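You operate a simulated robot arm through the tools that you are given. There is no shell and no other tool. Be economical: measure what you need, move in short steps, check, and stop when the job is done.

Carry out the task below with a simulated robot arm. There is one attempt and no reset: what you move stays moved.

Task
Correct the air pressure and run the packer at 30 packs a minute.
Fine: air needle in the green band, mode dial to Auto, one press of reset, and one of start last; change no other control.
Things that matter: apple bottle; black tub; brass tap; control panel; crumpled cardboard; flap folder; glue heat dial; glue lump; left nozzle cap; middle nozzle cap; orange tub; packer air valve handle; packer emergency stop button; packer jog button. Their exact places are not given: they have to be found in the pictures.

Only the result counts: the job must be done as asked and must still hold three seconds after the hand-in. Knocking over, shifting, dropping, spilling or breaking anything else fails it.

Robot
A 7-joint arm with a two-finger parallel gripper on a trunk, on a base that drives. Base frame: it is fixed to the floor where the robot stands at the start and does not move with it; the origin is under the middle of the robot, x ahead of it, y to its left, z up. Readings come in mm, rad, newtons and seconds.
With the tool pointing down near the work surface it reaches from about 100 to 920 mm from the robot's upright axis, wherever it stands. Its first joint turns from -2.897 to 2.897 rad. Places, roughly: black tub [-750, 2500, 1000]; brass tap [700, 0, 600]; control panel [-100, 700, 1300]; flap folder [-250, 2000, 1000]; glue heat dial [-1100, 2400, 800]; glue lump [-500, 2250, 1000]; left nozzle cap [-600, 2400, 1100]; middle nozzle cap [-500, 2300, 1100]; packer air valve handle [700, 0, 900]; packer emergency stop button [-100, 600, 1300]; packer jog button [-200, 600, 1200]; packer main switch [700, 0, 1200]; packer mode dial [-300, 800, 1300]; packer reset button [-200, 700, 1200]; packer speed dial [-200, 700, 1300]; packer start button [-300, 800, 1200]. Payload 1.57 kg.
The TCP is the grasp point between the finger pads, 30 mm short of the fingertips. In the tool frame z runs along the fingers and y along their closing line. Largest opening 80 mm; finger width 17, thickness 12; the body of the gripper, 40 by 82 mm, starts 80 mm behind the TCP.
Orientation is told as [roll, pitch, yaw] about the base's x, y, z axes, in that order, counted from this pose: with the fingers straight down and closing along the base's y, the tool's x points along the base's -x, its y along +y and its z along -z.

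Tools
- The arm moves only by the tool drive_tool. Its argument "motion" is a list of rows, each a list of 7 numbers: the shift along the tool's x, y, z in m, then the turn, a rotation vector about the tool's x, y, z in rad, then the finger opening in m, from 0 to 0.08. In form: [[dx, dy, dz, rx, ry, rz, gripper], ...]. A call has 1 to 8 rows; each row is the pose to reach, as a shift and turn from the pose commanded when the call began, along the tool's axes at that moment. A row lasts 0.2 s, in which the tool goes at most 50 mm and 0.15 rad; a call with a longer step from one row to the next is refused whole, and so is a gripper value outside its range. A pose out of reach is approached as far as the arm can. The call stops where the force on the tool passes 40 N (or 10 N more than at its start, if that is more) or the arm is blocked; 0.2 s more then pass. Each finger travels about 153 mm/s and halts on what it meets, pressing with about 32 N; the grip force reading is that of the motor and also rises with nothing between the fingers. The clock runs only during rows and for 0.2 s after the last one: add rows that repeat a pose to give the fingers time. The reply holds the time, the measured pose of the TCP, the force on the tool along the base axes, the opening and the grip force, in the units named above and with some noise, with the torque about the TCP (base axes, N m) and any sound that the robot's microphone picked up.
- Cameras (640 x 400 px; columns grow to the right, rows downward): "scene" is now at [-49.8, 270.3, 1417.1]; the picture's right is [0.86, -0.52, 0.00], its down [-0.00, -0.01, -1.00] and it looks along [0.52, 0.86, -0.01] (base axes); focal length 214 px, centre (320, 200). "wrist" rides on the gripper at [72, -7, -122] in the tool frame; the picture's right is [0.09, 1.00, 0.00], its down [-0.84, 0.08, -0.54] and it looks along [-0.54, 0.05, 0.84] (tool axes); focal length 238 px, centre (320, 200).
- grab_frame(camera): a new picture of that camera. The clock stands still meanwhile.
- roll_base(legs): drives the robot by 1 to 6 legs, each [ahead, left, turn to the left] in mm, mm and rad, along the robot's own axes; the way and the turn of a leg run together, so that a leg with both is an arc; at most 1500 mm and 3.142 rad a leg. The arm and the cameras ride along, it lands a little off, and it stops where it bumps. It gives what a move gives.
- pan_tilt(pan, tilt): turns the head with the scene camera to pan (to the left, within 2.496 rad either way) and tilt (down, from -0.506 to 1.204), counted from straight ahead of the robot. It gives what a move gives.
- locate(camera, pixels): for up to 12 pixels [column, row] of the newest picture of that camera ("zoom" is the newest enlarged one), the place [x, y, z] in the base frame of the surface seen there, good to about 2 mm, but the place of the scene camera against the robot may be out by one fixed shift of up to 12 mm in any direction. The clock stands still meanwhile.
- zoom(camera, box): a new picture of the part [left, top, right, bottom] of that camera's present view, enlarged. The clock stands still meanwhile.
- finish_job(): hands the job in; it is judged then, once.

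Go step by step. Measure first, check grasps and placings, and put right what went wrong. The budget is 80 turns and 52 pictures, counting those below and the enlarged ones. Unless the task says otherwise, let go and move clear before handing in.

The tools are called as name(argument=value, ...) on one line, values as JSON. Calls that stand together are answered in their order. drive_tool: Moves the arm, as the interface text tells. Its arguments: {"type":"object","properties":{"motion":{"type":"array"}},"required":["motion"]} The other tools are called the same way: roll_base (legs) drives the base; pan_tilt (pan, tilt) turns the head that bears the scene camera; grab_frame (camera) takes a picture; locate (camera, pixels) gives the place of the surface under pixels of a picture; zoom (camera, box) takes an enlarged picture of a part of a camera's view; finish_job () hands the job in.

At the start:

```text
time: 0.0
tcp_pos: [-20.1, 376.0, 1505.5]
orientation: [0.0, 0.002, 0.001]
force: [0.8, -0.4, 0.6]
ft_torque: [0.01, -0.02, -0.01]
finger_gap: 80.0
grip_force: 0.1
robot x, y, heading: [1.3, -3.5, -0.001]
head pan, tilt: [1.028, 0.007]
```

scene: 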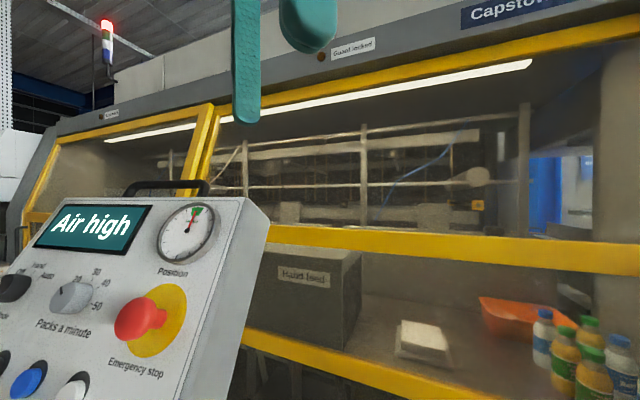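
wrist: 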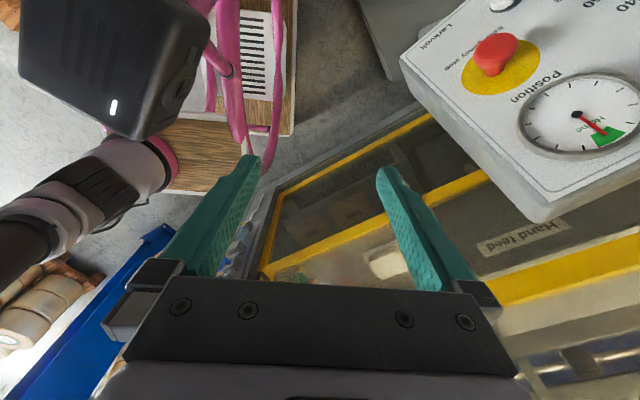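

The panel display (about 95,222) reads "Air high", and the air valve should be ahead near [700,0,900]. I turn the head there and look.

zoom(camera="scene", box=[0, 190, 280, 400])

pan_tilt(pan=0.0, tilt=0.5)

grab_frame(camera="scene")

```text
1.90 times, centred on (140, 295) of scene
```

zoom: 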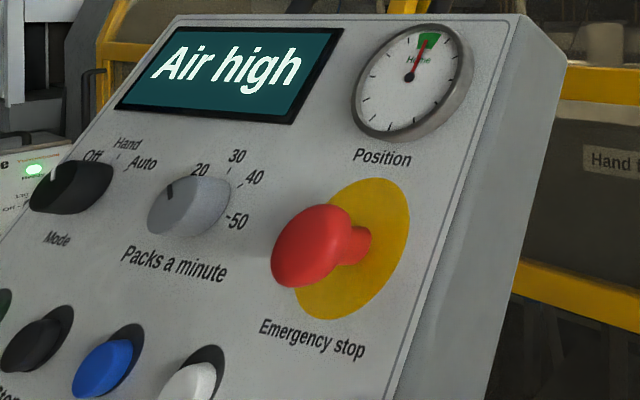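

```text
time: 1.3
tcp_pos: [-19.9, 375.8, 1505.6]
orientation: [-0.002, 0.0, 0.0]
force: [0.1, 0.0, 0.3]
ft_torque: [-0.02, -0.03, -0.01]
finger_gap: 80.4
grip_force: 0.1
robot x, y, heading: [-1.1, 1.9, -0.002]
head pan, tilt: [0.0, 0.499]
```

```text
48 pictures are left
```

scene: 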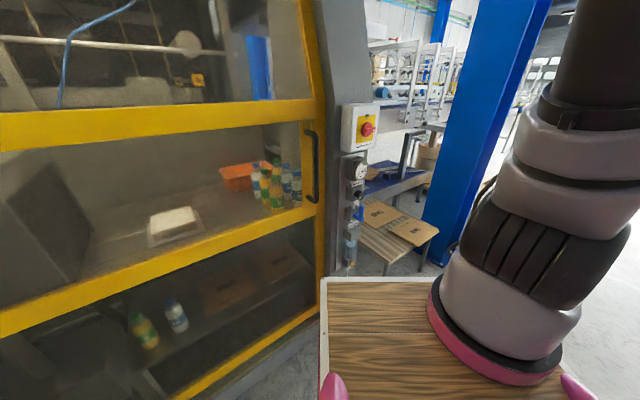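

The isolator and gauge unit are visible at (360,125) and (355,170). I zoom there and locate.

zoom(camera="scene", box=[300, 90, 420, 280])

locate(camera="scene", pixels=[[360, 171], [355, 187], [357, 212], [350, 250], [366, 128], [335, 120], [360, 300]])

```text
2.11 times, centred on (360, 185) of scene
```

zoom: 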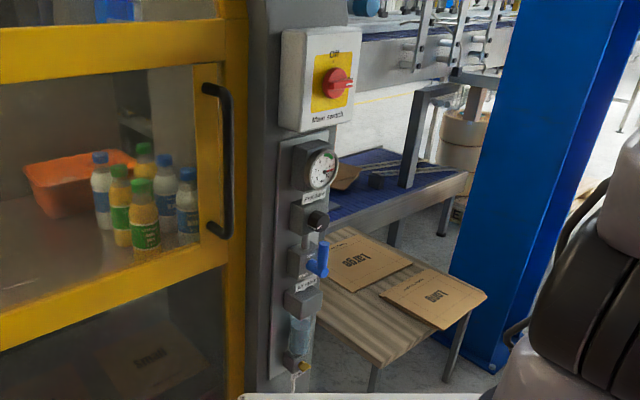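

```text
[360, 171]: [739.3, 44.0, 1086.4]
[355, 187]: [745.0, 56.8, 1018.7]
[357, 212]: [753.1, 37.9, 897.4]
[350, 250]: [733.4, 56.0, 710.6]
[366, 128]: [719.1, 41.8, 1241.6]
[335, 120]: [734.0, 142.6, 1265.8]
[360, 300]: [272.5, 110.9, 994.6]
```

I measure the orientation of the unit's face with more points on the zoomed picture.

zoom(camera="scene", box=[330, 145, 390, 183])

zoom(camera="scene", box=[330, 180, 400, 224])

locate(camera="zoom", pixels=[[30, 200], [120, 200], [180, 60], [240, 60], [220, 250], [280, 250], [200, 150], [150, 240], [270, 310], [290, 200], [250, 290], [230, 140]])

```text
10.53 times, centred on (360, 164) of scene
```

zoom: 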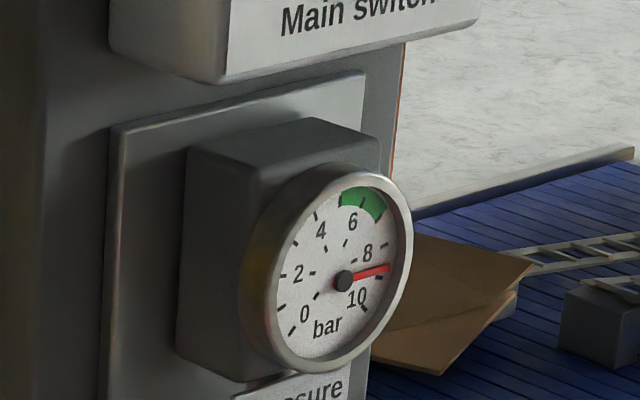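

```text
9.09 times, centred on (365, 202) of scene
```

zoom: 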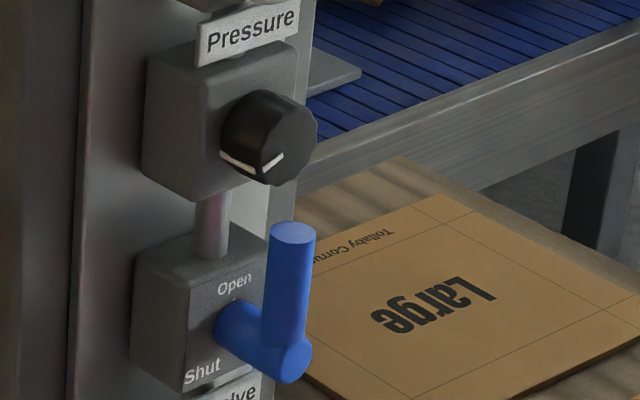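

```text
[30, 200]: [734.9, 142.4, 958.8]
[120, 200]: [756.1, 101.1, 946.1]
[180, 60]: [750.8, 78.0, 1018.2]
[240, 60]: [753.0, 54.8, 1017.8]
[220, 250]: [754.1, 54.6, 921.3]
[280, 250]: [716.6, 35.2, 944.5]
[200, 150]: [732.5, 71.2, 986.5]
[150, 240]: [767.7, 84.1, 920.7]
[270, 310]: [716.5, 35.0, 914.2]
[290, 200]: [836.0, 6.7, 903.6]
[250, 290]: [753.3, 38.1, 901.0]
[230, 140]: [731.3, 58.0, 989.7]
```

The needle sits near 9 bar (340,275 in the zoom), the green is about 6–7; the black regulator knob sits above the blue, open valve. Next I look at the robot's own surroundings and get a few normals.

locate(camera="zoom", pixels=[[290, 135], [275, 170], [255, 120], [300, 110], [290, 232], [290, 330], [285, 365], [170, 150], [215, 180], [165, 330], [240, 370], [150, 60]])

pan_tilt(pan=0.0, tilt=1.15)

grab_frame(camera="scene")

locate(camera="scene", pixels=[[320, 100], [320, 30], [150, 150], [320, 200], [320, 250], [450, 100], [450, 200], [250, 300]])

```text
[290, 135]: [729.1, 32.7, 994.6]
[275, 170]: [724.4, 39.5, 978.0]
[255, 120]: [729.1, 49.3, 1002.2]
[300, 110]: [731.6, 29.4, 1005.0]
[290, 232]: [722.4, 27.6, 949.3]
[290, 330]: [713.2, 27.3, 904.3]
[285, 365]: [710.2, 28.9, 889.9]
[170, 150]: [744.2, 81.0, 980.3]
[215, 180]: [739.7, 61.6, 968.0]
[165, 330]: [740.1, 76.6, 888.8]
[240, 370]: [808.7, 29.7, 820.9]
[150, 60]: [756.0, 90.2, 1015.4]
```

```text
time: 2.3
tcp_pos: [-18.2, 375.3, 1505.1]
orientation: [-0.001, 0.0, 0.0]
force: [-0.2, -0.2, -0.1]
ft_torque: [0.01, 0.0, 0.0]
finger_gap: 80.0
grip_force: 0.1
robot x, y, heading: [-0.8, 2.0, -0.002]
head pan, tilt: [0.0, 1.15]
```

```text
44 pictures are left
```

scene: 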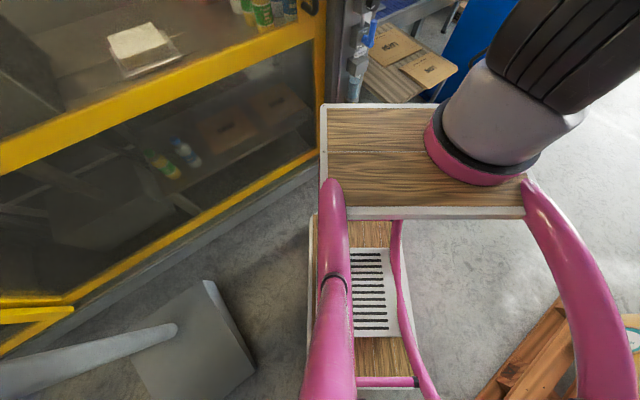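

```text
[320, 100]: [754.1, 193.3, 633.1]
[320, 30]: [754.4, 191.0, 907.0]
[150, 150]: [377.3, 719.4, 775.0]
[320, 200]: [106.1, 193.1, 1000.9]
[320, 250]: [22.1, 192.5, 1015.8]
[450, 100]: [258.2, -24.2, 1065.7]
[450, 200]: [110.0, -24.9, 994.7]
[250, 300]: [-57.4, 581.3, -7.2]
```

The robot's own deck is at z≈995 with the arm base near x≈190, and the machine front runs along about (0.58,-0.81), so the air unit faces about (-0.81,-0.58). I swing the arm forward and pitch the tool toward horizontal.

drive_tool(motion=[[-0.045, 0, 0, 0, -0.14, 0, 0.08], [-0.09, 0, 0, 0, -0.28, 0, 0.08], [-0.135, 0, 0, 0, -0.42, 0, 0.08], [-0.18, 0, 0, 0, -0.56, 0, 0.08], [-0.225, 0, 0, 0, -0.7, 0, 0.08], [-0.27, -0.01, 0, 0, -0.84, 0, 0.08], [-0.315, -0.02, 0, 0, -0.98, 0, 0.08], [-0.36, -0.03, 0, 0, -1.12, 0, 0.08]])

pan_tilt(pan=0.0, tilt=0.4)

grab_frame(camera="scene")

```text
time: 4.1
tcp_pos: [338.6, 342.6, 1508.1]
orientation: [-0.002, -1.122, 0.002]
force: [-1.0, 0.4, 1.3]
ft_torque: [0.02, 0.01, -0.01]
finger_gap: 80.1
grip_force: 0.1
robot x, y, heading: [-1.8, -2.1, 0.001]
head pan, tilt: [0.0, 1.15]
```

```text
time: 5.2
tcp_pos: [338.5, 342.6, 1507.2]
orientation: [0.0, -1.12, -0.001]
force: [-0.8, -0.1, -0.4]
ft_torque: [0.02, -0.02, -0.04]
finger_gap: 80.0
grip_force: 0.1
robot x, y, heading: [2.6, -2.6, -0.002]
head pan, tilt: [0.0, 0.4]
```

```text
43 pictures are left
```

scene: 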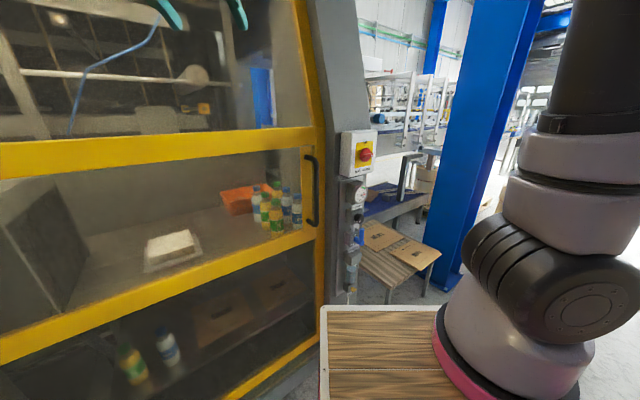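

The way is clear. I continue in two steps to a standoff in front of the knob, levelling the tool first.

locate(camera="scene", pixels=[[20, 163], [150, 150], [290, 135], [30, 350], [300, 240], [200, 285]])

drive_tool(motion=[[0.0143, -0.0188, 0.0278, 0, -0.056, 0, 0.08], [0.0287, -0.0375, 0.0555, 0, -0.113, 0, 0.08], [0.043, -0.0563, 0.0833, 0, -0.169, 0, 0.08], [0.0573, -0.075, 0.111, 0, -0.226, 0, 0.08], [0.0716, -0.0938, 0.1388, 0, -0.282, 0, 0.08], [0.086, -0.1125, 0.1665, 0, -0.338, 0, 0.08], [0.1003, -0.1313, 0.1943, 0, -0.395, 0, 0.08], [0.1146, -0.15, 0.222, 0, -0.451, 0, 0.08]])

```text
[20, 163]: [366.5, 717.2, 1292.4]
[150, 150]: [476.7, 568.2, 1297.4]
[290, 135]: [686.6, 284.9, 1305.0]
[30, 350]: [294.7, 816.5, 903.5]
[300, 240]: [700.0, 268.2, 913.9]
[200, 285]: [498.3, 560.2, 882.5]
```

```text
time: 7.0
tcp_pos: [491.7, 195.0, 1303.5]
orientation: [1.714, -1.569, -1.715]
force: [-0.3, -0.2, -0.1]
ft_torque: [0.0, 0.0, 0.02]
finger_gap: 79.9
grip_force: 0.0
robot x, y, heading: [-2.5, -1.3, 0.006]
head pan, tilt: [0.0, 0.4]
```

The front face gives inward normal (0.803,0.595), i.e. yaw 0.637. I move to about 120 mm in front of the knob with that yaw.

drive_tool(motion=[[0.0356, -0.0285, 0.0176, -0.08, 0, 0, 0.08], [0.0713, -0.057, 0.0352, -0.16, 0, 0, 0.08], [0.1069, -0.0855, 0.0529, -0.24, 0, 0, 0.08], [0.1425, -0.114, 0.0705, -0.32, 0, 0, 0.08], [0.178, -0.1425, 0.0881, -0.4, 0, 0, 0.08], [0.2138, -0.171, 0.1058, -0.48, 0, 0, 0.08], [0.2494, -0.1995, 0.1234, -0.56, 0, 0, 0.08], [0.285, -0.228, 0.141, -0.637, 0, 0, 0.08]])

grab_frame(camera="wrist")

grab_frame(camera="scene")

```text
time: 8.7
tcp_pos: [533.7, 217.1, 1109.4]
orientation: [2.83, -1.26, -2.482]
force: [0.0, -0.4, -0.6]
ft_torque: [-0.02, 0.0, 0.02]
finger_gap: 80.1
grip_force: 0.0
out of reach, approached as far as the arm can: row 1, 2, 3, 4, 5, 6, 7, 8
robot x, y, heading: [-1.4, -0.5, 0.003]
head pan, tilt: [0.0, 0.4]
stopped in row 8: the arm was blocked; the commanded pose is now the measured one
```

```text
42 pictures are left
```

wrist: 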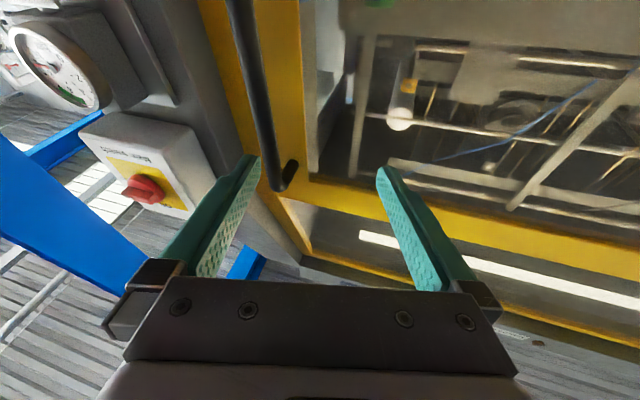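

```text
41 pictures are left
```

scene: 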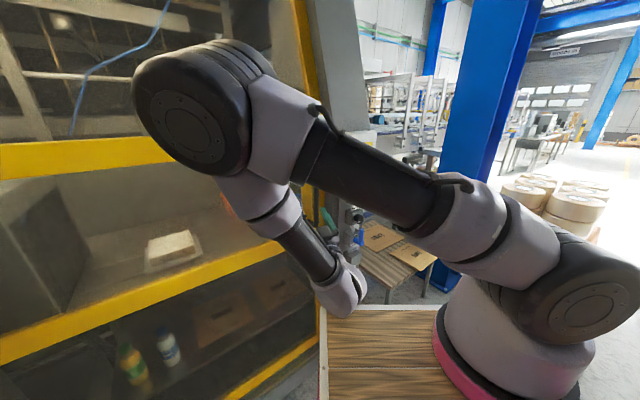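

The arm ran into a joint limit: pointing level at this height is out of reach with this wrist posture. I'll back out to a tool-down pose and come in with the hand turned sideways (closing line vertical) instead.

drive_tool(motion=[[-0.02, -0.01, -0.01, 0, 0.14, 0, 0.08], [-0.04, -0.02, -0.02, 0, 0.28, 0, 0.08], [-0.06, -0.035, -0.03, 0, 0.42, 0, 0.08], [-0.08, -0.05, -0.04, 0, 0.56, 0, 0.08], [-0.1, -0.065, -0.045, 0, 0.7, 0, 0.08], [-0.12, -0.08, -0.05, 0, 0.84, 0, 0.08], [-0.14, -0.095, -0.055, 0, 0.98, 0, 0.08], [-0.16, -0.11, -0.06, 0, 1.12, 0, 0.08]])

```text
time: 10.5
tcp_pos: [513.7, 90.1, 1274.9]
orientation: [0.129, -0.744, 0.274]
force: [-0.8, 1.4, 0.3]
ft_torque: [-0.1, -0.01, -0.08]
finger_gap: 79.9
grip_force: 0.0
out of reach, approached as far as the arm can: row 1, 2, 3, 4, 5, 6, 7, 8
robot x, y, heading: [0.2, 2.3, 0.001]
head pan, tilt: [0.0, 0.4]
```

Moving back works. I finish bringing the tool to point down and check what the arm reports.

drive_tool(motion=[[0, 0, 0, 0, 0.13, 0, 0.08], [0, 0, 0, 0, 0.26, 0, 0.08], [0, 0, 0, 0, 0.39, 0, 0.08], [0, 0, 0, 0, 0.52, 0, 0.08], [0, 0, 0, 0, 0.65, 0, 0.08], [0, 0, 0, 0, 0.74, 0, 0.08], [0, 0, 0, 0, 0.74, 0, 0.08]])

grab_frame(camera="scene")

```text
time: 12.1
tcp_pos: [515.4, 89.5, 1277.7]
orientation: [0.096, -0.009, 0.363]
force: [0.5, 0.0, 0.5]
ft_torque: [0.02, 0.03, 0.01]
finger_gap: 80.0
grip_force: 0.1
robot x, y, heading: [1.7, 2.4, -0.0]
head pan, tilt: [0.0, 0.4]
```

```text
40 pictures are left
```

scene: 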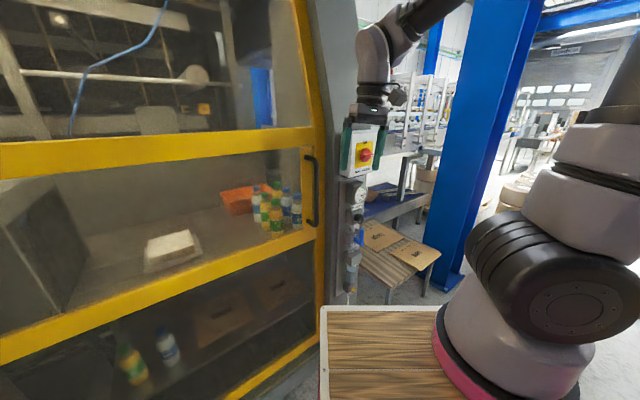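

The tool is down and healthy at (515,90,1278). I yaw it so that the camera sits along the machine front, while moving toward -y.

drive_tool(motion=[[0, -0.02, 0, 0, 0, 0.145, 0.08], [0, -0.04, 0, 0, 0, 0.29, 0.08], [0, -0.06, 0, 0, 0, 0.435, 0.08], [0, -0.08, 0, 0, 0, 0.58, 0.08], [0.005, -0.1, 0, 0, 0, 0.725, 0.08], [0.005, -0.12, 0, 0, 0, 0.87, 0.08], [0.01, -0.14, 0, 0, 0, 1.015, 0.08], [0.01, -0.156, 0, 0, 0, 1.16, 0.08]])

```text
time: 13.9
tcp_pos: [561.0, -60.3, 1264.3]
orientation: [0.047, 0.084, -0.798]
force: [0.5, 0.9, -0.6]
ft_torque: [-0.02, 0.03, 0.02]
finger_gap: 79.9
grip_force: 0.0
robot x, y, heading: [-0.3, -1.4, 0.004]
head pan, tilt: [0.0, 0.4]
```

Now I tilt the tool sideways toward the machine normal, keeping the height.

drive_tool(motion=[[0, -0.005, 0.005, -0.145, 0, 0, 0.08], [0, -0.01, 0.01, -0.29, 0, 0, 0.08], [0, -0.015, 0.02, -0.435, 0, 0, 0.08], [0, -0.02, 0.03, -0.58, 0, 0, 0.08], [0, -0.025, 0.04, -0.725, 0, 0, 0.08], [0, -0.03, 0.05, -0.87, 0, 0, 0.08], [0, -0.03, 0.06, -1.015, 0, 0, 0.08], [0, -0.03, 0.07, -1.16, 0, 0, 0.08]])

```text
time: 15.7
tcp_pos: [597.6, -123.8, 1224.8]
orientation: [1.207, 0.082, -0.799]
force: [-1.0, 0.2, 0.2]
ft_torque: [-0.07, 0.0, -0.07]
finger_gap: 80.1
grip_force: 0.0
out of reach, approached as far as the arm can: row 5, 6, 7, 8
robot x, y, heading: [-1.1, 0.7, 0.002]
head pan, tilt: [0.0, 0.4]
```

Some rows went out of reach; I look at the arm to see which posture it has.

pan_tilt(pan=-0.5, tilt=0.2)

grab_frame(camera="scene")

grab_frame(camera="wrist")

```text
time: 16.6
tcp_pos: [599.3, -122.4, 1225.2]
orientation: [1.207, 0.084, -0.794]
force: [0.3, -1.2, 0.9]
ft_torque: [0.01, -0.02, 0.03]
finger_gap: 79.9
grip_force: 0.1
robot x, y, heading: [0.0, -2.9, 0.004]
head pan, tilt: [-0.499, 0.201]
```

```text
39 pictures are left
```

scene: 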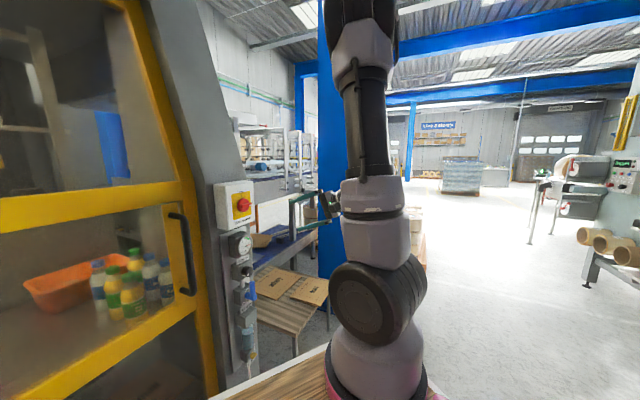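

```text
38 pictures are left
```

wrist: 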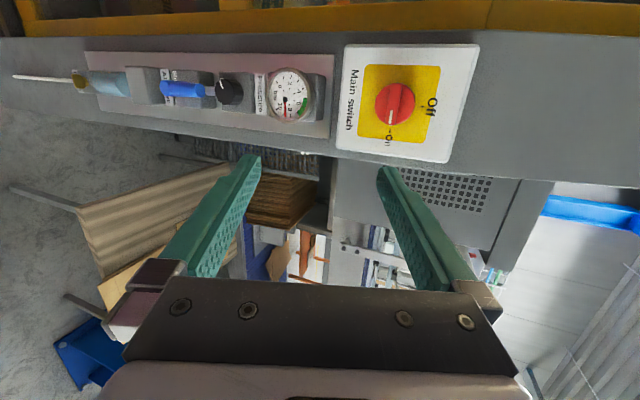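

The wrist camera now views the unit head-on: knob (230,90), gauge (290,95), valve handle (185,88). I locate them precisely.

locate(camera="wrist", pixels=[[230, 92], [222, 92], [238, 92], [231, 82], [231, 102], [250, 70], [250, 130], [200, 72], [285, 95], [182, 89], [160, 88], [208, 100]])

zoom(camera="wrist", box=[140, 50, 340, 140])

locate(camera="zoom", pixels=[[285, 130], [270, 130], [305, 130], [290, 105], [290, 160], [340, 100], [345, 200], [250, 200], [250, 160], [105, 120], [60, 120], [200, 140]])

```text
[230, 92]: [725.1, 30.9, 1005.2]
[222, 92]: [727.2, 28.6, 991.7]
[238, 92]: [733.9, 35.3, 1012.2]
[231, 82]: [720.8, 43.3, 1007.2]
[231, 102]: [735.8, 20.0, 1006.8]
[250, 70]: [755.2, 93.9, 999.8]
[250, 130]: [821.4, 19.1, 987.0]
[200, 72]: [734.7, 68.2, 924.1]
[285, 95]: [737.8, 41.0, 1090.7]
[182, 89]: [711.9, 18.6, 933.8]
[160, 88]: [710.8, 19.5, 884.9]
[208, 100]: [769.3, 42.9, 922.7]
```

```text
3.20 times, centred on (240, 95) of wrist
```

zoom: 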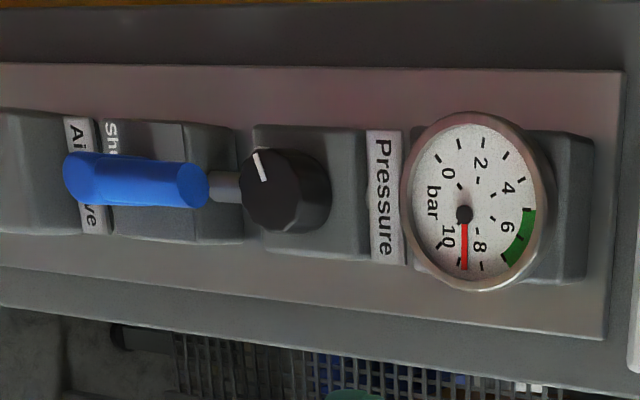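

```text
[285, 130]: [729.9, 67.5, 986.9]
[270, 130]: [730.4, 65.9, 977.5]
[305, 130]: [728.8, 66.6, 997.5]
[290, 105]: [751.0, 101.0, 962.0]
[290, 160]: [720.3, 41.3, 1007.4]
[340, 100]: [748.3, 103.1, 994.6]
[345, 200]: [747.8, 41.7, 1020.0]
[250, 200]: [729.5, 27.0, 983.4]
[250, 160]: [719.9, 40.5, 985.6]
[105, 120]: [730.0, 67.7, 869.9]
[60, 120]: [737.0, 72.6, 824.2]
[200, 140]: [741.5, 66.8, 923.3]
```

Knob face centre ≈ (727,30,996), diameter ≈ 35, protruding ~23 mm; the valve lever top is at z≈950. I go to a standoff 100 mm out, squared to the face with closing line vertical.

drive_tool(motion=[[0.002, -0.0264, 0.0235, -0.053, -0.021, -0.008, 0.08], [0.0045, -0.0527, 0.047, -0.105, -0.043, -0.016, 0.08], [0.0068, -0.0791, 0.0705, -0.158, -0.064, -0.024, 0.08], [0.009, -0.1055, 0.094, -0.211, -0.086, -0.033, 0.08], [0.0113, -0.1319, 0.1174, -0.264, -0.107, -0.041, 0.08], [0.0135, -0.1582, 0.1409, -0.316, -0.129, -0.049, 0.08], [0.0158, -0.1846, 0.1644, -0.369, -0.15, -0.057, 0.08]])

grab_frame(camera="wrist")

```text
time: 18.2
tcp_pos: [640.0, -35.8, 994.8]
orientation: [1.571, 0.0, -0.935]
force: [0.0, 0.1, 0.9]
ft_torque: [0.0, 0.03, -0.03]
finger_gap: 80.1
grip_force: 0.0
out of reach, approached as far as the arm can: row 1, 2, 3, 4, 5, 6
robot x, y, heading: [1.0, -0.3, 0.0]
head pan, tilt: [-0.499, 0.201]
```

```text
36 pictures are left
```

wrist: 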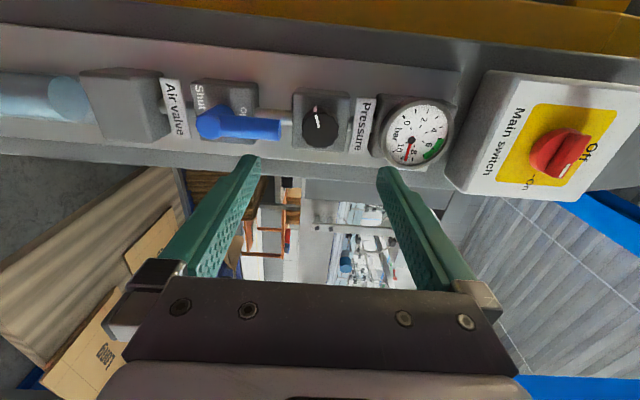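

The standoff is reached exactly with the right orientation, knob at (320,125). I measure it closely.

zoom(camera="wrist", box=[190, 70, 460, 180])

locate(camera="wrist", pixels=[[320, 127], [302, 127], [338, 127], [320, 112], [320, 142], [345, 105], [298, 100], [270, 120], [279, 128], [240, 125], [262, 118], [358, 125]])

```text
2.37 times, centred on (325, 125) of wrist
```

zoom: 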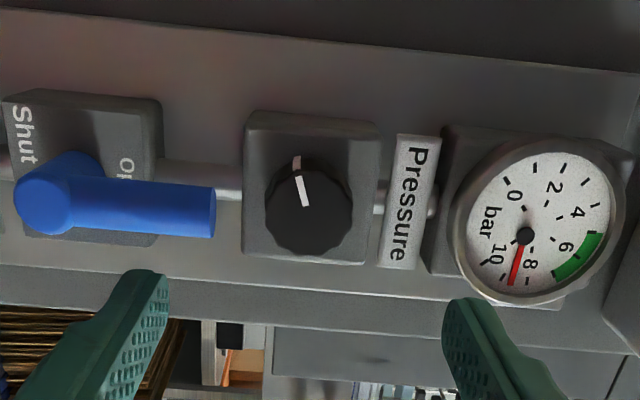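

```text
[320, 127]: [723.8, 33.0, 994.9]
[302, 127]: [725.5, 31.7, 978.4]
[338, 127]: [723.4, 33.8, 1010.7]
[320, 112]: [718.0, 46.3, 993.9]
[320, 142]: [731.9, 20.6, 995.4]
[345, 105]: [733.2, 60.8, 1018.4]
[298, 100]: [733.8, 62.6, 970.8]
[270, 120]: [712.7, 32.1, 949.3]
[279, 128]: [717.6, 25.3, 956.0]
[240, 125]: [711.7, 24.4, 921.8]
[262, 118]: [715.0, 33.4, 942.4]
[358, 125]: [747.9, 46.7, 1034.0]
```

The knob centre is (724,33,995); lever top z≈957. I roll the fingers by 0.8 rad to clear the lever, centre sideways and narrow the opening.

drive_tool(motion=[[0.001, 0, 0, 0, 0, 0.135, 0.056], [0.002, 0, 0, 0, 0, 0.27, 0.056], [0.003, 0, 0, 0, 0, 0.4, 0.056], [0.004, 0, 0, 0, 0, 0.535, 0.056], [0.005, 0, 0, 0, 0, 0.67, 0.056], [0.005, 0, 0, 0, 0, 0.8, 0.056], [0.005, 0, 0.03, 0, 0, 0.8, 0.056], [0.005, 0, 0.05, 0, 0, 0.8, 0.056]])

grab_frame(camera="wrist")

```text
time: 20.0
tcp_pos: [679.5, -1.9, 993.9]
orientation: [1.571, 0.801, -0.934]
force: [0.3, -0.3, 0.9]
ft_torque: [0.02, 0.01, 0.0]
finger_gap: 56.1
grip_force: 0.1
robot x, y, heading: [3.1, 1.3, 0.0]
head pan, tilt: [-0.499, 0.201]
```

```text
34 pictures are left
```

wrist: 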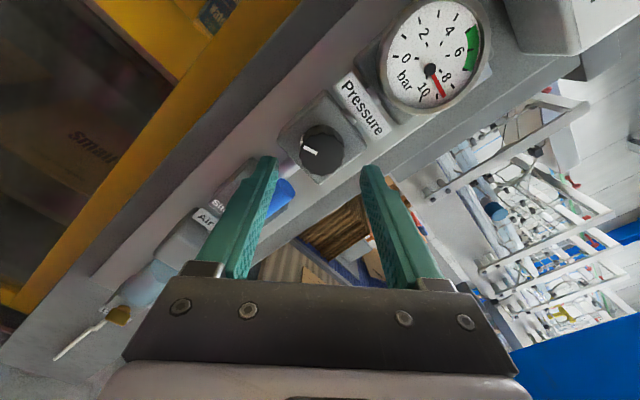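

Aligned: the knob (322,148) lies between the fingertips. I advance 46 mm and close on it.

drive_tool(motion=[[0, 0, 0.016, 0, 0, 0, 0.056], [0, 0, 0.032, 0, 0, 0, 0.056], [0, 0, 0.046, 0, 0, 0, 0.056], [0, 0, 0.046, 0, 0, 0, 0.056]])

grab_frame(camera="wrist")

```text
time: 21.0
tcp_pos: [713.8, 24.6, 993.2]
orientation: [1.571, 0.802, -0.934]
force: [0.9, -0.1, 0.0]
ft_torque: [0.01, -0.02, 0.01]
finger_gap: 55.9
grip_force: 0.1
robot x, y, heading: [2.4, 1.8, 0.0]
head pan, tilt: [-0.499, 0.201]
```

```text
33 pictures are left
```

wrist: 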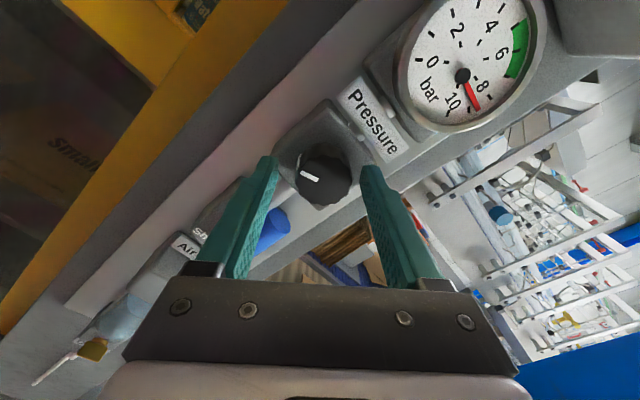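

The knob is centred between the fingers. I close and turn 0.3 rad counter-clockwise as a test.

drive_tool(motion=[[0, 0, 0, 0, 0, 0, 0.02], [0, 0, 0, 0, 0, 0, 0.02], [0, 0, 0, 0, 0, -0.1, 0.02], [0, 0, 0, 0, 0, -0.2, 0.02], [0, 0, 0, 0, 0, -0.3, 0.02], [0, 0, 0, 0, 0, -0.3, 0.02]])

grab_frame(camera="wrist")

```text
time: 22.4
tcp_pos: [717.3, 23.6, 994.9]
orientation: [1.575, 0.499, -0.936]
force: [4.5, -1.0, -3.1]
ft_torque: [0.06, -0.08, 0.31]
finger_gap: 37.3
grip_force: 43.3
robot x, y, heading: [-1.9, 0.2, -0.0]
head pan, tilt: [-0.499, 0.201]
stopped in row 6: the force on the tool passed its limit at 41 N (the readings are from after the stop); the commanded pose is now the measured one
```

```text
32 pictures are left
```

wrist: 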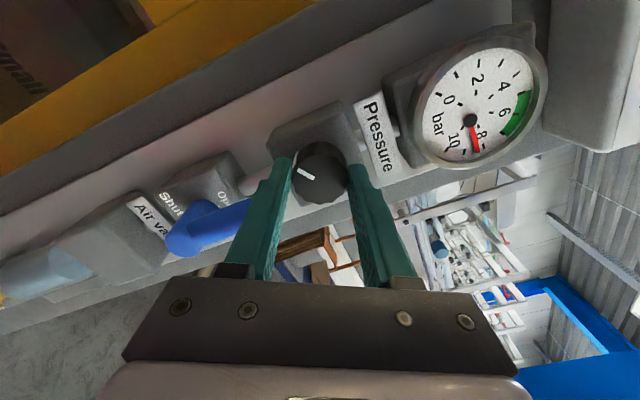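

The needle seems to have moved slightly toward 8. I zoom on the gauge to compare.

zoom(camera="wrist", box=[400, 40, 560, 170])

```text
3.08 times, centred on (480, 105) of wrist
```

zoom: 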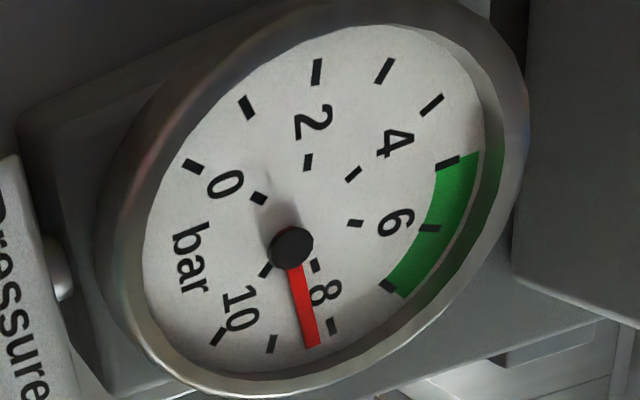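

Now about 8.35 bar; green spans 5–7. I keep turning the same way, slowly, 0.55 rad.

drive_tool(motion=[[0, 0, 0, 0, 0, -0.07, 0.02], [0, 0, 0, 0, 0, -0.14, 0.02], [0, 0, 0, 0, 0, -0.21, 0.02], [0, 0, 0, 0, 0, -0.28, 0.02], [0, 0, 0, 0, 0, -0.35, 0.02], [0, 0, 0, 0, 0, -0.42, 0.02], [0, 0, 0, 0, 0, -0.49, 0.02], [0, 0, 0, 0, 0, -0.55, 0.02]])

grab_frame(camera="wrist")

```text
time: 24.1
tcp_pos: [710.6, 31.3, 994.9]
orientation: [1.572, -0.01, -0.916]
force: [-23.3, 21.3, 8.6]
ft_torque: [-1.17, 3.39, -0.73]
finger_gap: 36.2
grip_force: 43.1
robot x, y, heading: [1.0, -2.7, 0.004]
head pan, tilt: [-0.499, 0.201]
stopped in row 8: the force on the tool passed its limit at 42 N (the readings are from after the stop); the commanded pose is now the measured one
```

```text
30 pictures are left
```

wrist: 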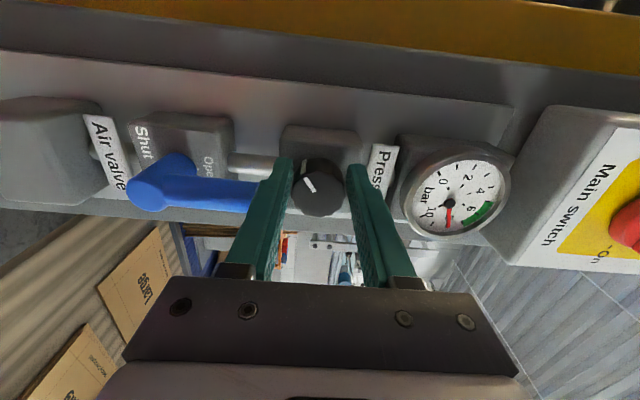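

A sideways force built up (31 N): the lower finger probably touched the lever. I zoom to read gauge and lever.

zoom(camera="wrist", box=[110, 110, 530, 300])

```text
1.52 times, centred on (320, 205) of wrist
```

zoom: 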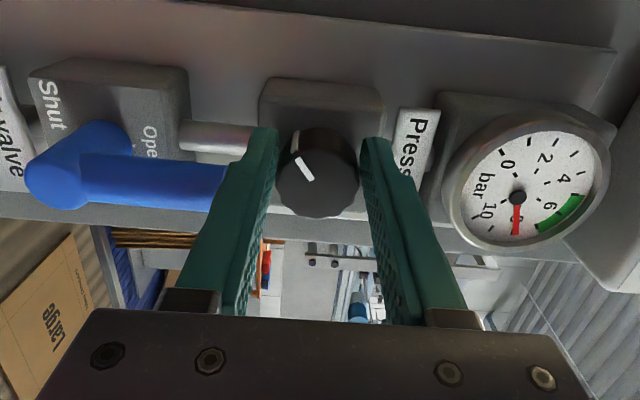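

The needle is only at ~8.4 while the knob pointer turned ~0.5 rad; I need more turning from another angle. I open slightly, ease away from the lever and back out.

drive_tool(motion=[[0.003, 0, 0, 0, 0, 0, 0.043], [0.005, 0, 0, 0, 0, 0, 0.043], [0.005, 0, -0.025, 0, 0, 0, 0.043], [0.005, 0, -0.06, 0, 0, 0, 0.05], [0.005, 0, -0.06, 0, 0, 0.14, 0.056], [0.005, 0, -0.06, 0, 0, 0.28, 0.056], [0.005, 0, -0.06, 0, 0, 0.42, 0.056], [0.005, 0, -0.06, 0, 0, 0.56, 0.056]])

grab_frame(camera="wrist")

```text
time: 24.8
tcp_pos: [708.2, 33.6, 997.7]
orientation: [1.585, -0.016, -0.917]
force: [5.7, 15.1, 2.2]
ft_torque: [0.06, 0.23, 0.24]
finger_gap: 41.3
grip_force: 0.0
robot x, y, heading: [0.3, 2.7, 0.002]
head pan, tilt: [-0.499, 0.201]
stopped in row 3: the force on the tool passed its limit at 73 N (the readings are from after the stop); the commanded pose is now the measured one
```

```text
28 pictures are left
```

wrist: 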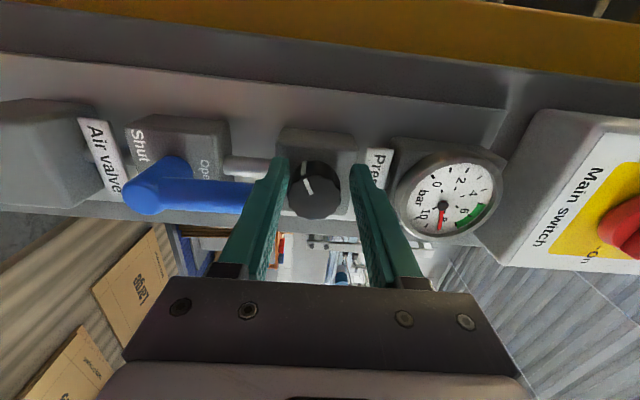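

The opening lower finger pressed on the lever (the tool rose 3 mm). I now hold the opening and retreat straight in small steps.

drive_tool(motion=[[0, 0, -0.008, 0, 0, 0, 0.041], [0, 0, -0.016, 0, 0, 0, 0.041], [0, 0, -0.026, 0, 0, 0, 0.041], [0, 0, -0.04, 0, 0, 0, 0.041], [0, 0, -0.06, 0, 0, 0, 0.041], [0, 0, -0.06, 0, 0, 0, 0.041]])

zoom(camera="wrist", box=[140, 70, 540, 270])

```text
time: 26.2
tcp_pos: [659.4, -5.7, 996.9]
orientation: [1.582, -0.015, -0.921]
force: [-0.5, 0.6, -0.5]
ft_torque: [0.04, 0.02, 0.01]
finger_gap: 41.1
grip_force: 0.0
robot x, y, heading: [-1.4, 0.2, -0.004]
head pan, tilt: [-0.499, 0.201]
```

```text
1.60 times, centred on (340, 170) of wrist
```

zoom: 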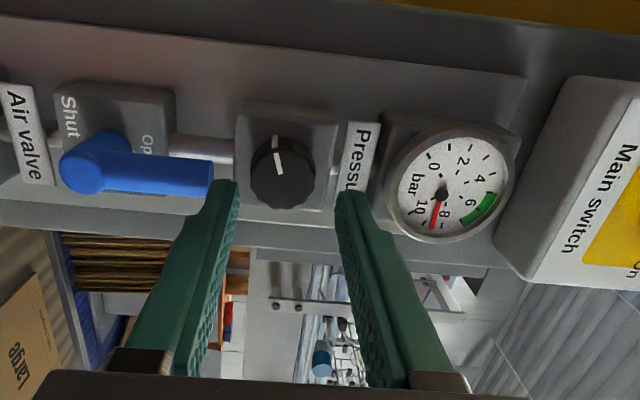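

The lever is still open, but the knob got dragged back to its start as I released (needle ~8.6). I'll square up, then regrip from a more horizontal roll so that no finger comes near the lever.

drive_tool(motion=[[-0.004, -0.001, 0, 0.006, -0.007, 0.008, 0.056], [-0.0076, -0.0025, 0, 0.011, -0.014, 0.015, 0.056], [-0.0076, -0.0025, 0, 0.011, -0.014, 0.015, 0.056]])

drive_tool(motion=[[0, 0, 0, 0, 0, 0.149, 0.056], [0, 0, 0, 0, 0, 0.298, 0.056], [0, 0, 0, 0, 0, 0.447, 0.056], [0, 0, 0, 0, 0, 0.596, 0.056], [0, 0, 0, 0, 0, 0.745, 0.056], [0, 0, 0, 0, 0, 0.894, 0.056], [0, 0, 0, 0, 0, 1.043, 0.056], [0, 0, 0, 0, 0, 1.19, 0.056]])

```text
time: 27.0
tcp_pos: [664.8, -11.6, 994.6]
orientation: [1.57, -0.002, -0.936]
force: [-0.1, 0.0, -0.9]
ft_torque: [-0.01, 0.02, 0.01]
finger_gap: 55.9
grip_force: 0.0
robot x, y, heading: [-1.1, 4.3, -0.002]
head pan, tilt: [-0.499, 0.201]
```

```text
time: 28.8
tcp_pos: [665.1, -9.8, 992.6]
orientation: [1.57, 1.191, -0.936]
force: [0.2, 0.5, 0.1]
ft_torque: [0.0, 0.01, 0.03]
finger_gap: 55.9
grip_force: 0.1
robot x, y, heading: [4.1, 0.9, -0.001]
head pan, tilt: [-0.499, 0.201]
```

Good alignment. I add 0.3 rad more roll and advance around the knob, then check.

drive_tool(motion=[[0, 0, 0, 0, 0, 0.149, 0.056], [0, 0, 0, 0, 0, 0.298, 0.056], [0, 0, 0.02, 0, 0, 0.298, 0.056], [0, 0, 0.04, 0, 0, 0.298, 0.056], [0, 0, 0.061, 0, 0, 0.298, 0.056], [0, 0, 0.061, 0, 0, 0.298, 0.056]])

grab_frame(camera="wrist")

```text
time: 30.2
tcp_pos: [714.5, 24.4, 993.8]
orientation: [1.565, 1.487, -0.941]
force: [-0.1, -0.7, -1.1]
ft_torque: [0.0, -0.01, 0.0]
finger_gap: 55.9
grip_force: 0.0
robot x, y, heading: [-0.1, 3.3, -0.0]
head pan, tilt: [-0.499, 0.201]
```

```text
26 pictures are left
```

wrist: 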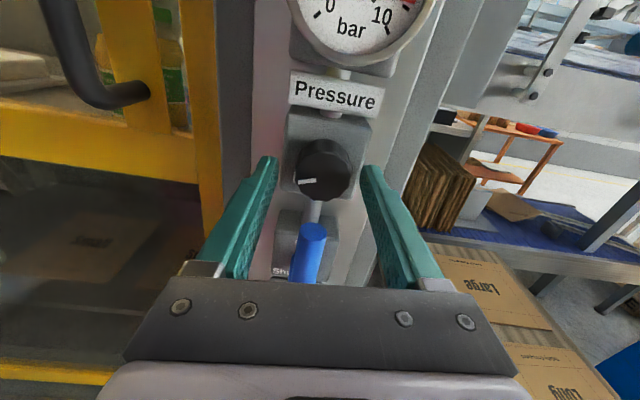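

Upright view confirms the knob (323,170) is centred and lever clear. I close and turn 0.85 rad counter-clockwise.

drive_tool(motion=[[0, 0, 0, 0, 0, 0, 0.02], [0, 0, 0, 0, 0, 0, 0.02], [0, 0, 0, 0, 0, -0.14, 0.02], [0, 0, 0, 0, 0, -0.28, 0.02], [0, 0, 0, 0, 0, -0.42, 0.02], [0, 0, 0, 0, 0, -0.56, 0.02], [0, 0, 0, 0, 0, -0.7, 0.02], [0, 0, 0, 0, 0, -0.84, 0.02]])

grab_frame(camera="wrist")

```text
time: 32.0
tcp_pos: [715.1, 22.0, 995.0]
orientation: [1.57, 0.686, -0.945]
force: [1.3, -3.1, -1.0]
ft_torque: [-0.11, 0.26, -0.53]
finger_gap: 36.6
grip_force: 43.0
robot x, y, heading: [3.2, 2.8, 0.001]
head pan, tilt: [-0.499, 0.201]
stopped in row 8: the force on the tool passed its limit at 41 N (the readings are from after the stop); the commanded pose is now the measured one
```

```text
25 pictures are left
```

wrist: 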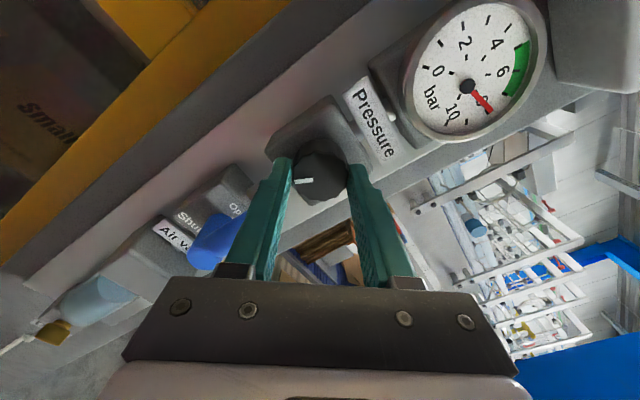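

It works: needle now at 8. I open, roll the hand back around the knob in place for the next bite.

drive_tool(motion=[[0, 0, 0, 0, 0, 0, 0.056], [0, 0, 0, 0, 0, 0.149, 0.056], [0, 0, 0, 0, 0, 0.298, 0.056], [0, 0, 0, 0, 0, 0.447, 0.056], [0, 0, 0, 0, 0, 0.596, 0.056], [0, 0, 0, 0, 0, 0.745, 0.056], [0, 0, 0, 0, 0, 0.894, 0.056], [0, 0, 0, 0, 0, 1.04, 0.056]])

drive_tool(motion=[[0, 0, 0, 0, 0, 0, 0.02], [0, 0, 0, 0, 0, 0, 0.02], [0, 0, 0, 0, 0, -0.145, 0.02], [0, 0, 0, 0, 0, -0.29, 0.02], [0, 0, 0, 0, 0, -0.435, 0.02], [0, 0, 0, 0, 0, -0.58, 0.02], [0, 0, 0, 0, 0, -0.725, 0.02], [0, 0, 0, 0, 0, -0.87, 0.02]])

grab_frame(camera="wrist")

```text
time: 33.8
tcp_pos: [714.7, 21.1, 993.7]
orientation: [-1.573, 1.416, 2.194]
force: [-0.3, -0.1, -0.4]
ft_torque: [-0.01, -0.03, -0.04]
finger_gap: 56.0
grip_force: 0.1
robot x, y, heading: [-2.8, -2.3, -0.0]
head pan, tilt: [-0.499, 0.201]
```

```text
time: 35.6
tcp_pos: [715.3, 21.8, 995.0]
orientation: [1.576, 0.851, -0.94]
force: [-1.5, -0.1, 17.4]
ft_torque: [0.5, -0.7, 0.41]
finger_gap: 37.2
grip_force: 42.6
robot x, y, heading: [-0.6, -0.7, 0.003]
head pan, tilt: [-0.499, 0.201]
```

```text
24 pictures are left
```

wrist: 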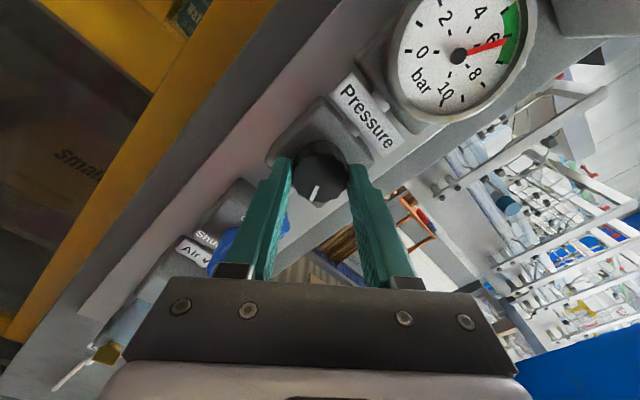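

The needle is now near 6, mid-green. I release and back straight out, then check the gauge.

drive_tool(motion=[[0, 0, 0, 0, 0, 0, 0.056], [0, 0, 0, 0, 0, 0, 0.056], [0, 0, -0.02, 0, 0, 0, 0.056], [0, 0, -0.05, 0, 0, 0, 0.056], [0, 0, -0.09, 0, 0, 0, 0.056], [0, 0, -0.13, 0, 0, 0, 0.056]])

zoom(camera="wrist", box=[220, 0, 540, 200])

```text
time: 37.0
tcp_pos: [620.4, -55.5, 982.9]
orientation: [1.573, 0.856, -0.935]
force: [0.6, 0.1, -1.4]
ft_torque: [0.05, 0.01, -0.05]
finger_gap: 56.0
grip_force: 0.1
out of reach, approached as far as the arm can: row 6
robot x, y, heading: [-0.8, 2.4, 0.0]
head pan, tilt: [-0.499, 0.201]
```

```text
2.00 times, centred on (380, 100) of wrist
```

zoom: 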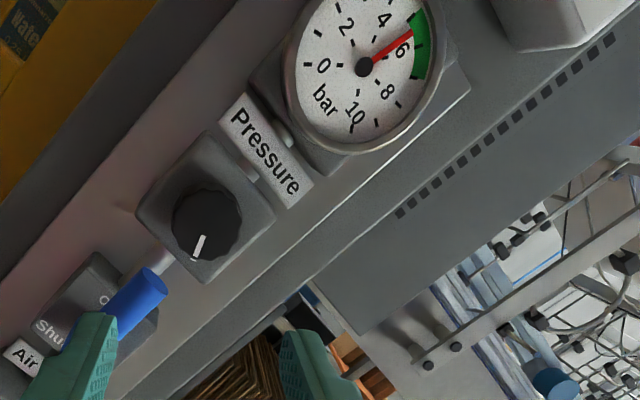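

The needle lies in green but lower than thought; I zoom on it to judge the margin.

zoom(camera="wrist", box=[360, 0, 460, 80])

```text
5.00 times, centred on (410, 40) of wrist
```

zoom: 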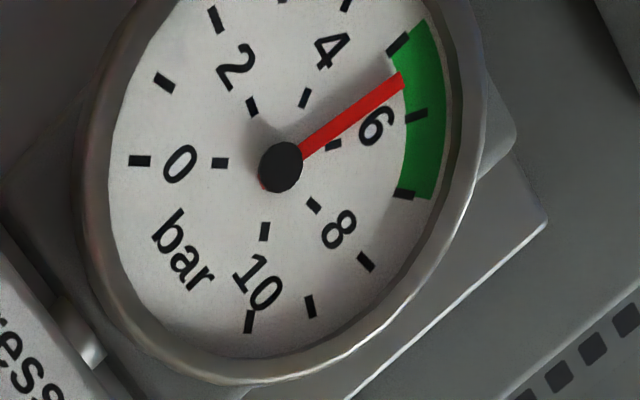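

Reading ≈5.5 bar, inside green 5–7. I raise the arm back up and level the roll, then check again that it holds.

drive_tool(motion=[[0.018, 0.023, -0.007, 0, 0, -0.107, 0.056], [0.036, 0.046, -0.014, 0, 0, -0.214, 0.056], [0.054, 0.069, -0.022, 0, 0, -0.321, 0.056], [0.072, 0.092, -0.029, 0, 0, -0.428, 0.056], [0.09, 0.115, -0.036, 0, 0, -0.535, 0.056], [0.109, 0.138, -0.043, 0, 0, -0.642, 0.056], [0.127, 0.161, -0.05, 0, 0, -0.749, 0.056], [0.145, 0.184, -0.058, 0, 0, -0.856, 0.056]])

zoom(camera="scene", box=[190, 170, 290, 370])

```text
time: 38.8
tcp_pos: [642.7, -166.8, 1215.7]
orientation: [1.57, 0.001, -0.94]
force: [0.8, -0.2, 0.1]
ft_torque: [-0.01, -0.02, 0.05]
finger_gap: 55.9
grip_force: 0.1
out of reach, approached as far as the arm can: row 1, 2, 3, 4, 5, 6, 7, 8
robot x, y, heading: [0.9, -2.3, 0.002]
head pan, tilt: [-0.499, 0.201]
```

```text
2.00 times, centred on (240, 270) of scene
```

zoom: 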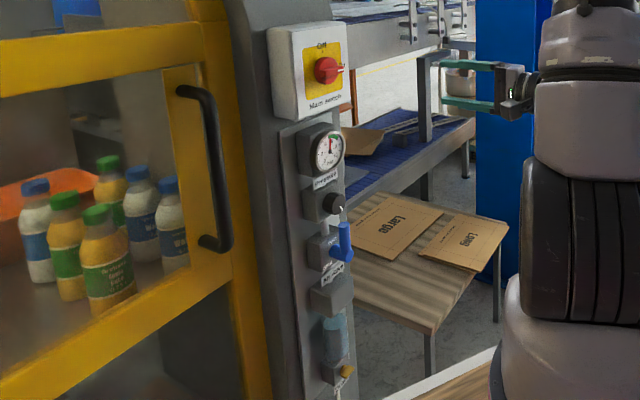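

The needle now points nearly straight up in the scene view; I zoom in to see if it kept falling.

zoom(camera="scene", box=[220, 225, 270, 260])

```text
11.43 times, centred on (245, 242) of scene
```

zoom: 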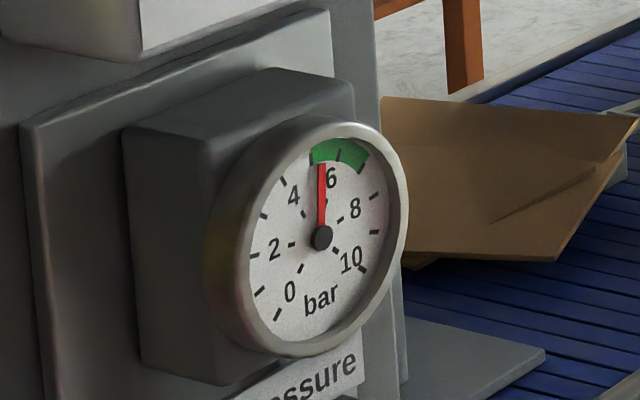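

Needle holds at ~5.4, inside green. Now I bring the arm back up to tool-down, heading for the panel.

drive_tool(motion=[[0.022, 0.025, -0.002, 0.145, 0, 0, 0.056], [0.044, 0.05, -0.005, 0.29, 0, 0, 0.056], [0.066, 0.075, -0.007, 0.435, 0, 0, 0.056], [0.088, 0.1, -0.01, 0.58, 0, 0, 0.056], [0.11, 0.125, -0.012, 0.725, 0, 0, 0.056], [0.132, 0.15, -0.014, 0.87, 0, 0, 0.056], [0.154, 0.175, -0.017, 1.015, 0, 0, 0.056], [0.176, 0.2, -0.019, 1.16, 0, 0, 0.056]])

pan_tilt(pan=1.4, tilt=0.3)

grab_frame(camera="scene")

```text
time: 40.6
tcp_pos: [522.0, -34.6, 1417.3]
orientation: [0.409, -0.001, -0.942]
force: [-0.2, -0.2, 0.0]
ft_torque: [0.05, 0.0, 0.02]
finger_gap: 55.8
grip_force: 0.1
out of reach, approached as far as the arm can: row 1, 2
robot x, y, heading: [-2.3, 1.0, 0.0]
head pan, tilt: [-0.499, 0.201]
```

```text
time: 42.5
tcp_pos: [523.0, -34.7, 1418.1]
orientation: [0.413, 0.0, -0.944]
force: [0.0, 0.3, 0.4]
ft_torque: [0.06, -0.01, -0.02]
finger_gap: 55.9
grip_force: 0.1
robot x, y, heading: [-2.0, -2.0, 0.001]
head pan, tilt: [1.4, 0.3]
```

```text
19 pictures are left
```

scene: 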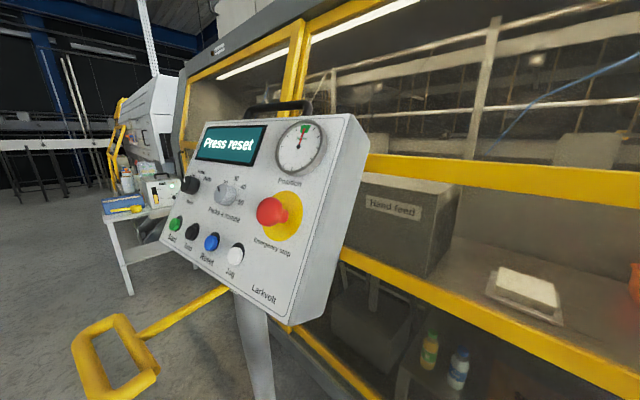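

The panel now shows "Press reset", so the air is fine. I zoom on the panel and locate its controls.

zoom(camera="scene", box=[155, 105, 375, 325])

locate(camera="scene", pixels=[[175, 222], [192, 231], [211, 241], [235, 254], [190, 185], [225, 193], [270, 210], [205, 165], [290, 290], [335, 125], [265, 140], [250, 180]])

```text
1.82 times, centred on (265, 215) of scene
```

zoom: 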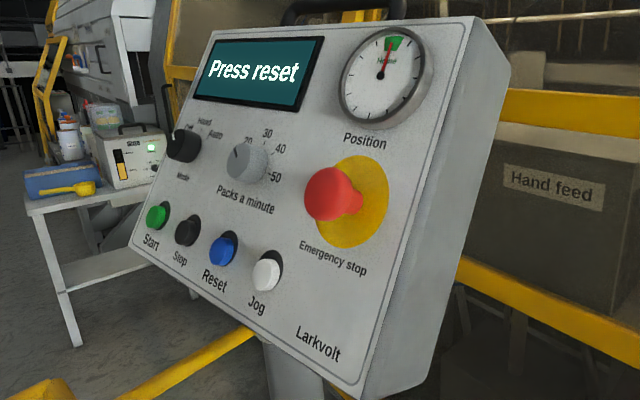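

```text
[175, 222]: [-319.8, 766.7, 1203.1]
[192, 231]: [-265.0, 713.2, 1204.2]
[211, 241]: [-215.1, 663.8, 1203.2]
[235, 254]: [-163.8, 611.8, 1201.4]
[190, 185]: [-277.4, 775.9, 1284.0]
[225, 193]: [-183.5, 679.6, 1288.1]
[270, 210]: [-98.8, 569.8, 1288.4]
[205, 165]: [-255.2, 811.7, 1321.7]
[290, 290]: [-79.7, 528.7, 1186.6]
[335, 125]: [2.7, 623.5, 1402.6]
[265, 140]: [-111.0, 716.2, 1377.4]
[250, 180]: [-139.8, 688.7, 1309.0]
```

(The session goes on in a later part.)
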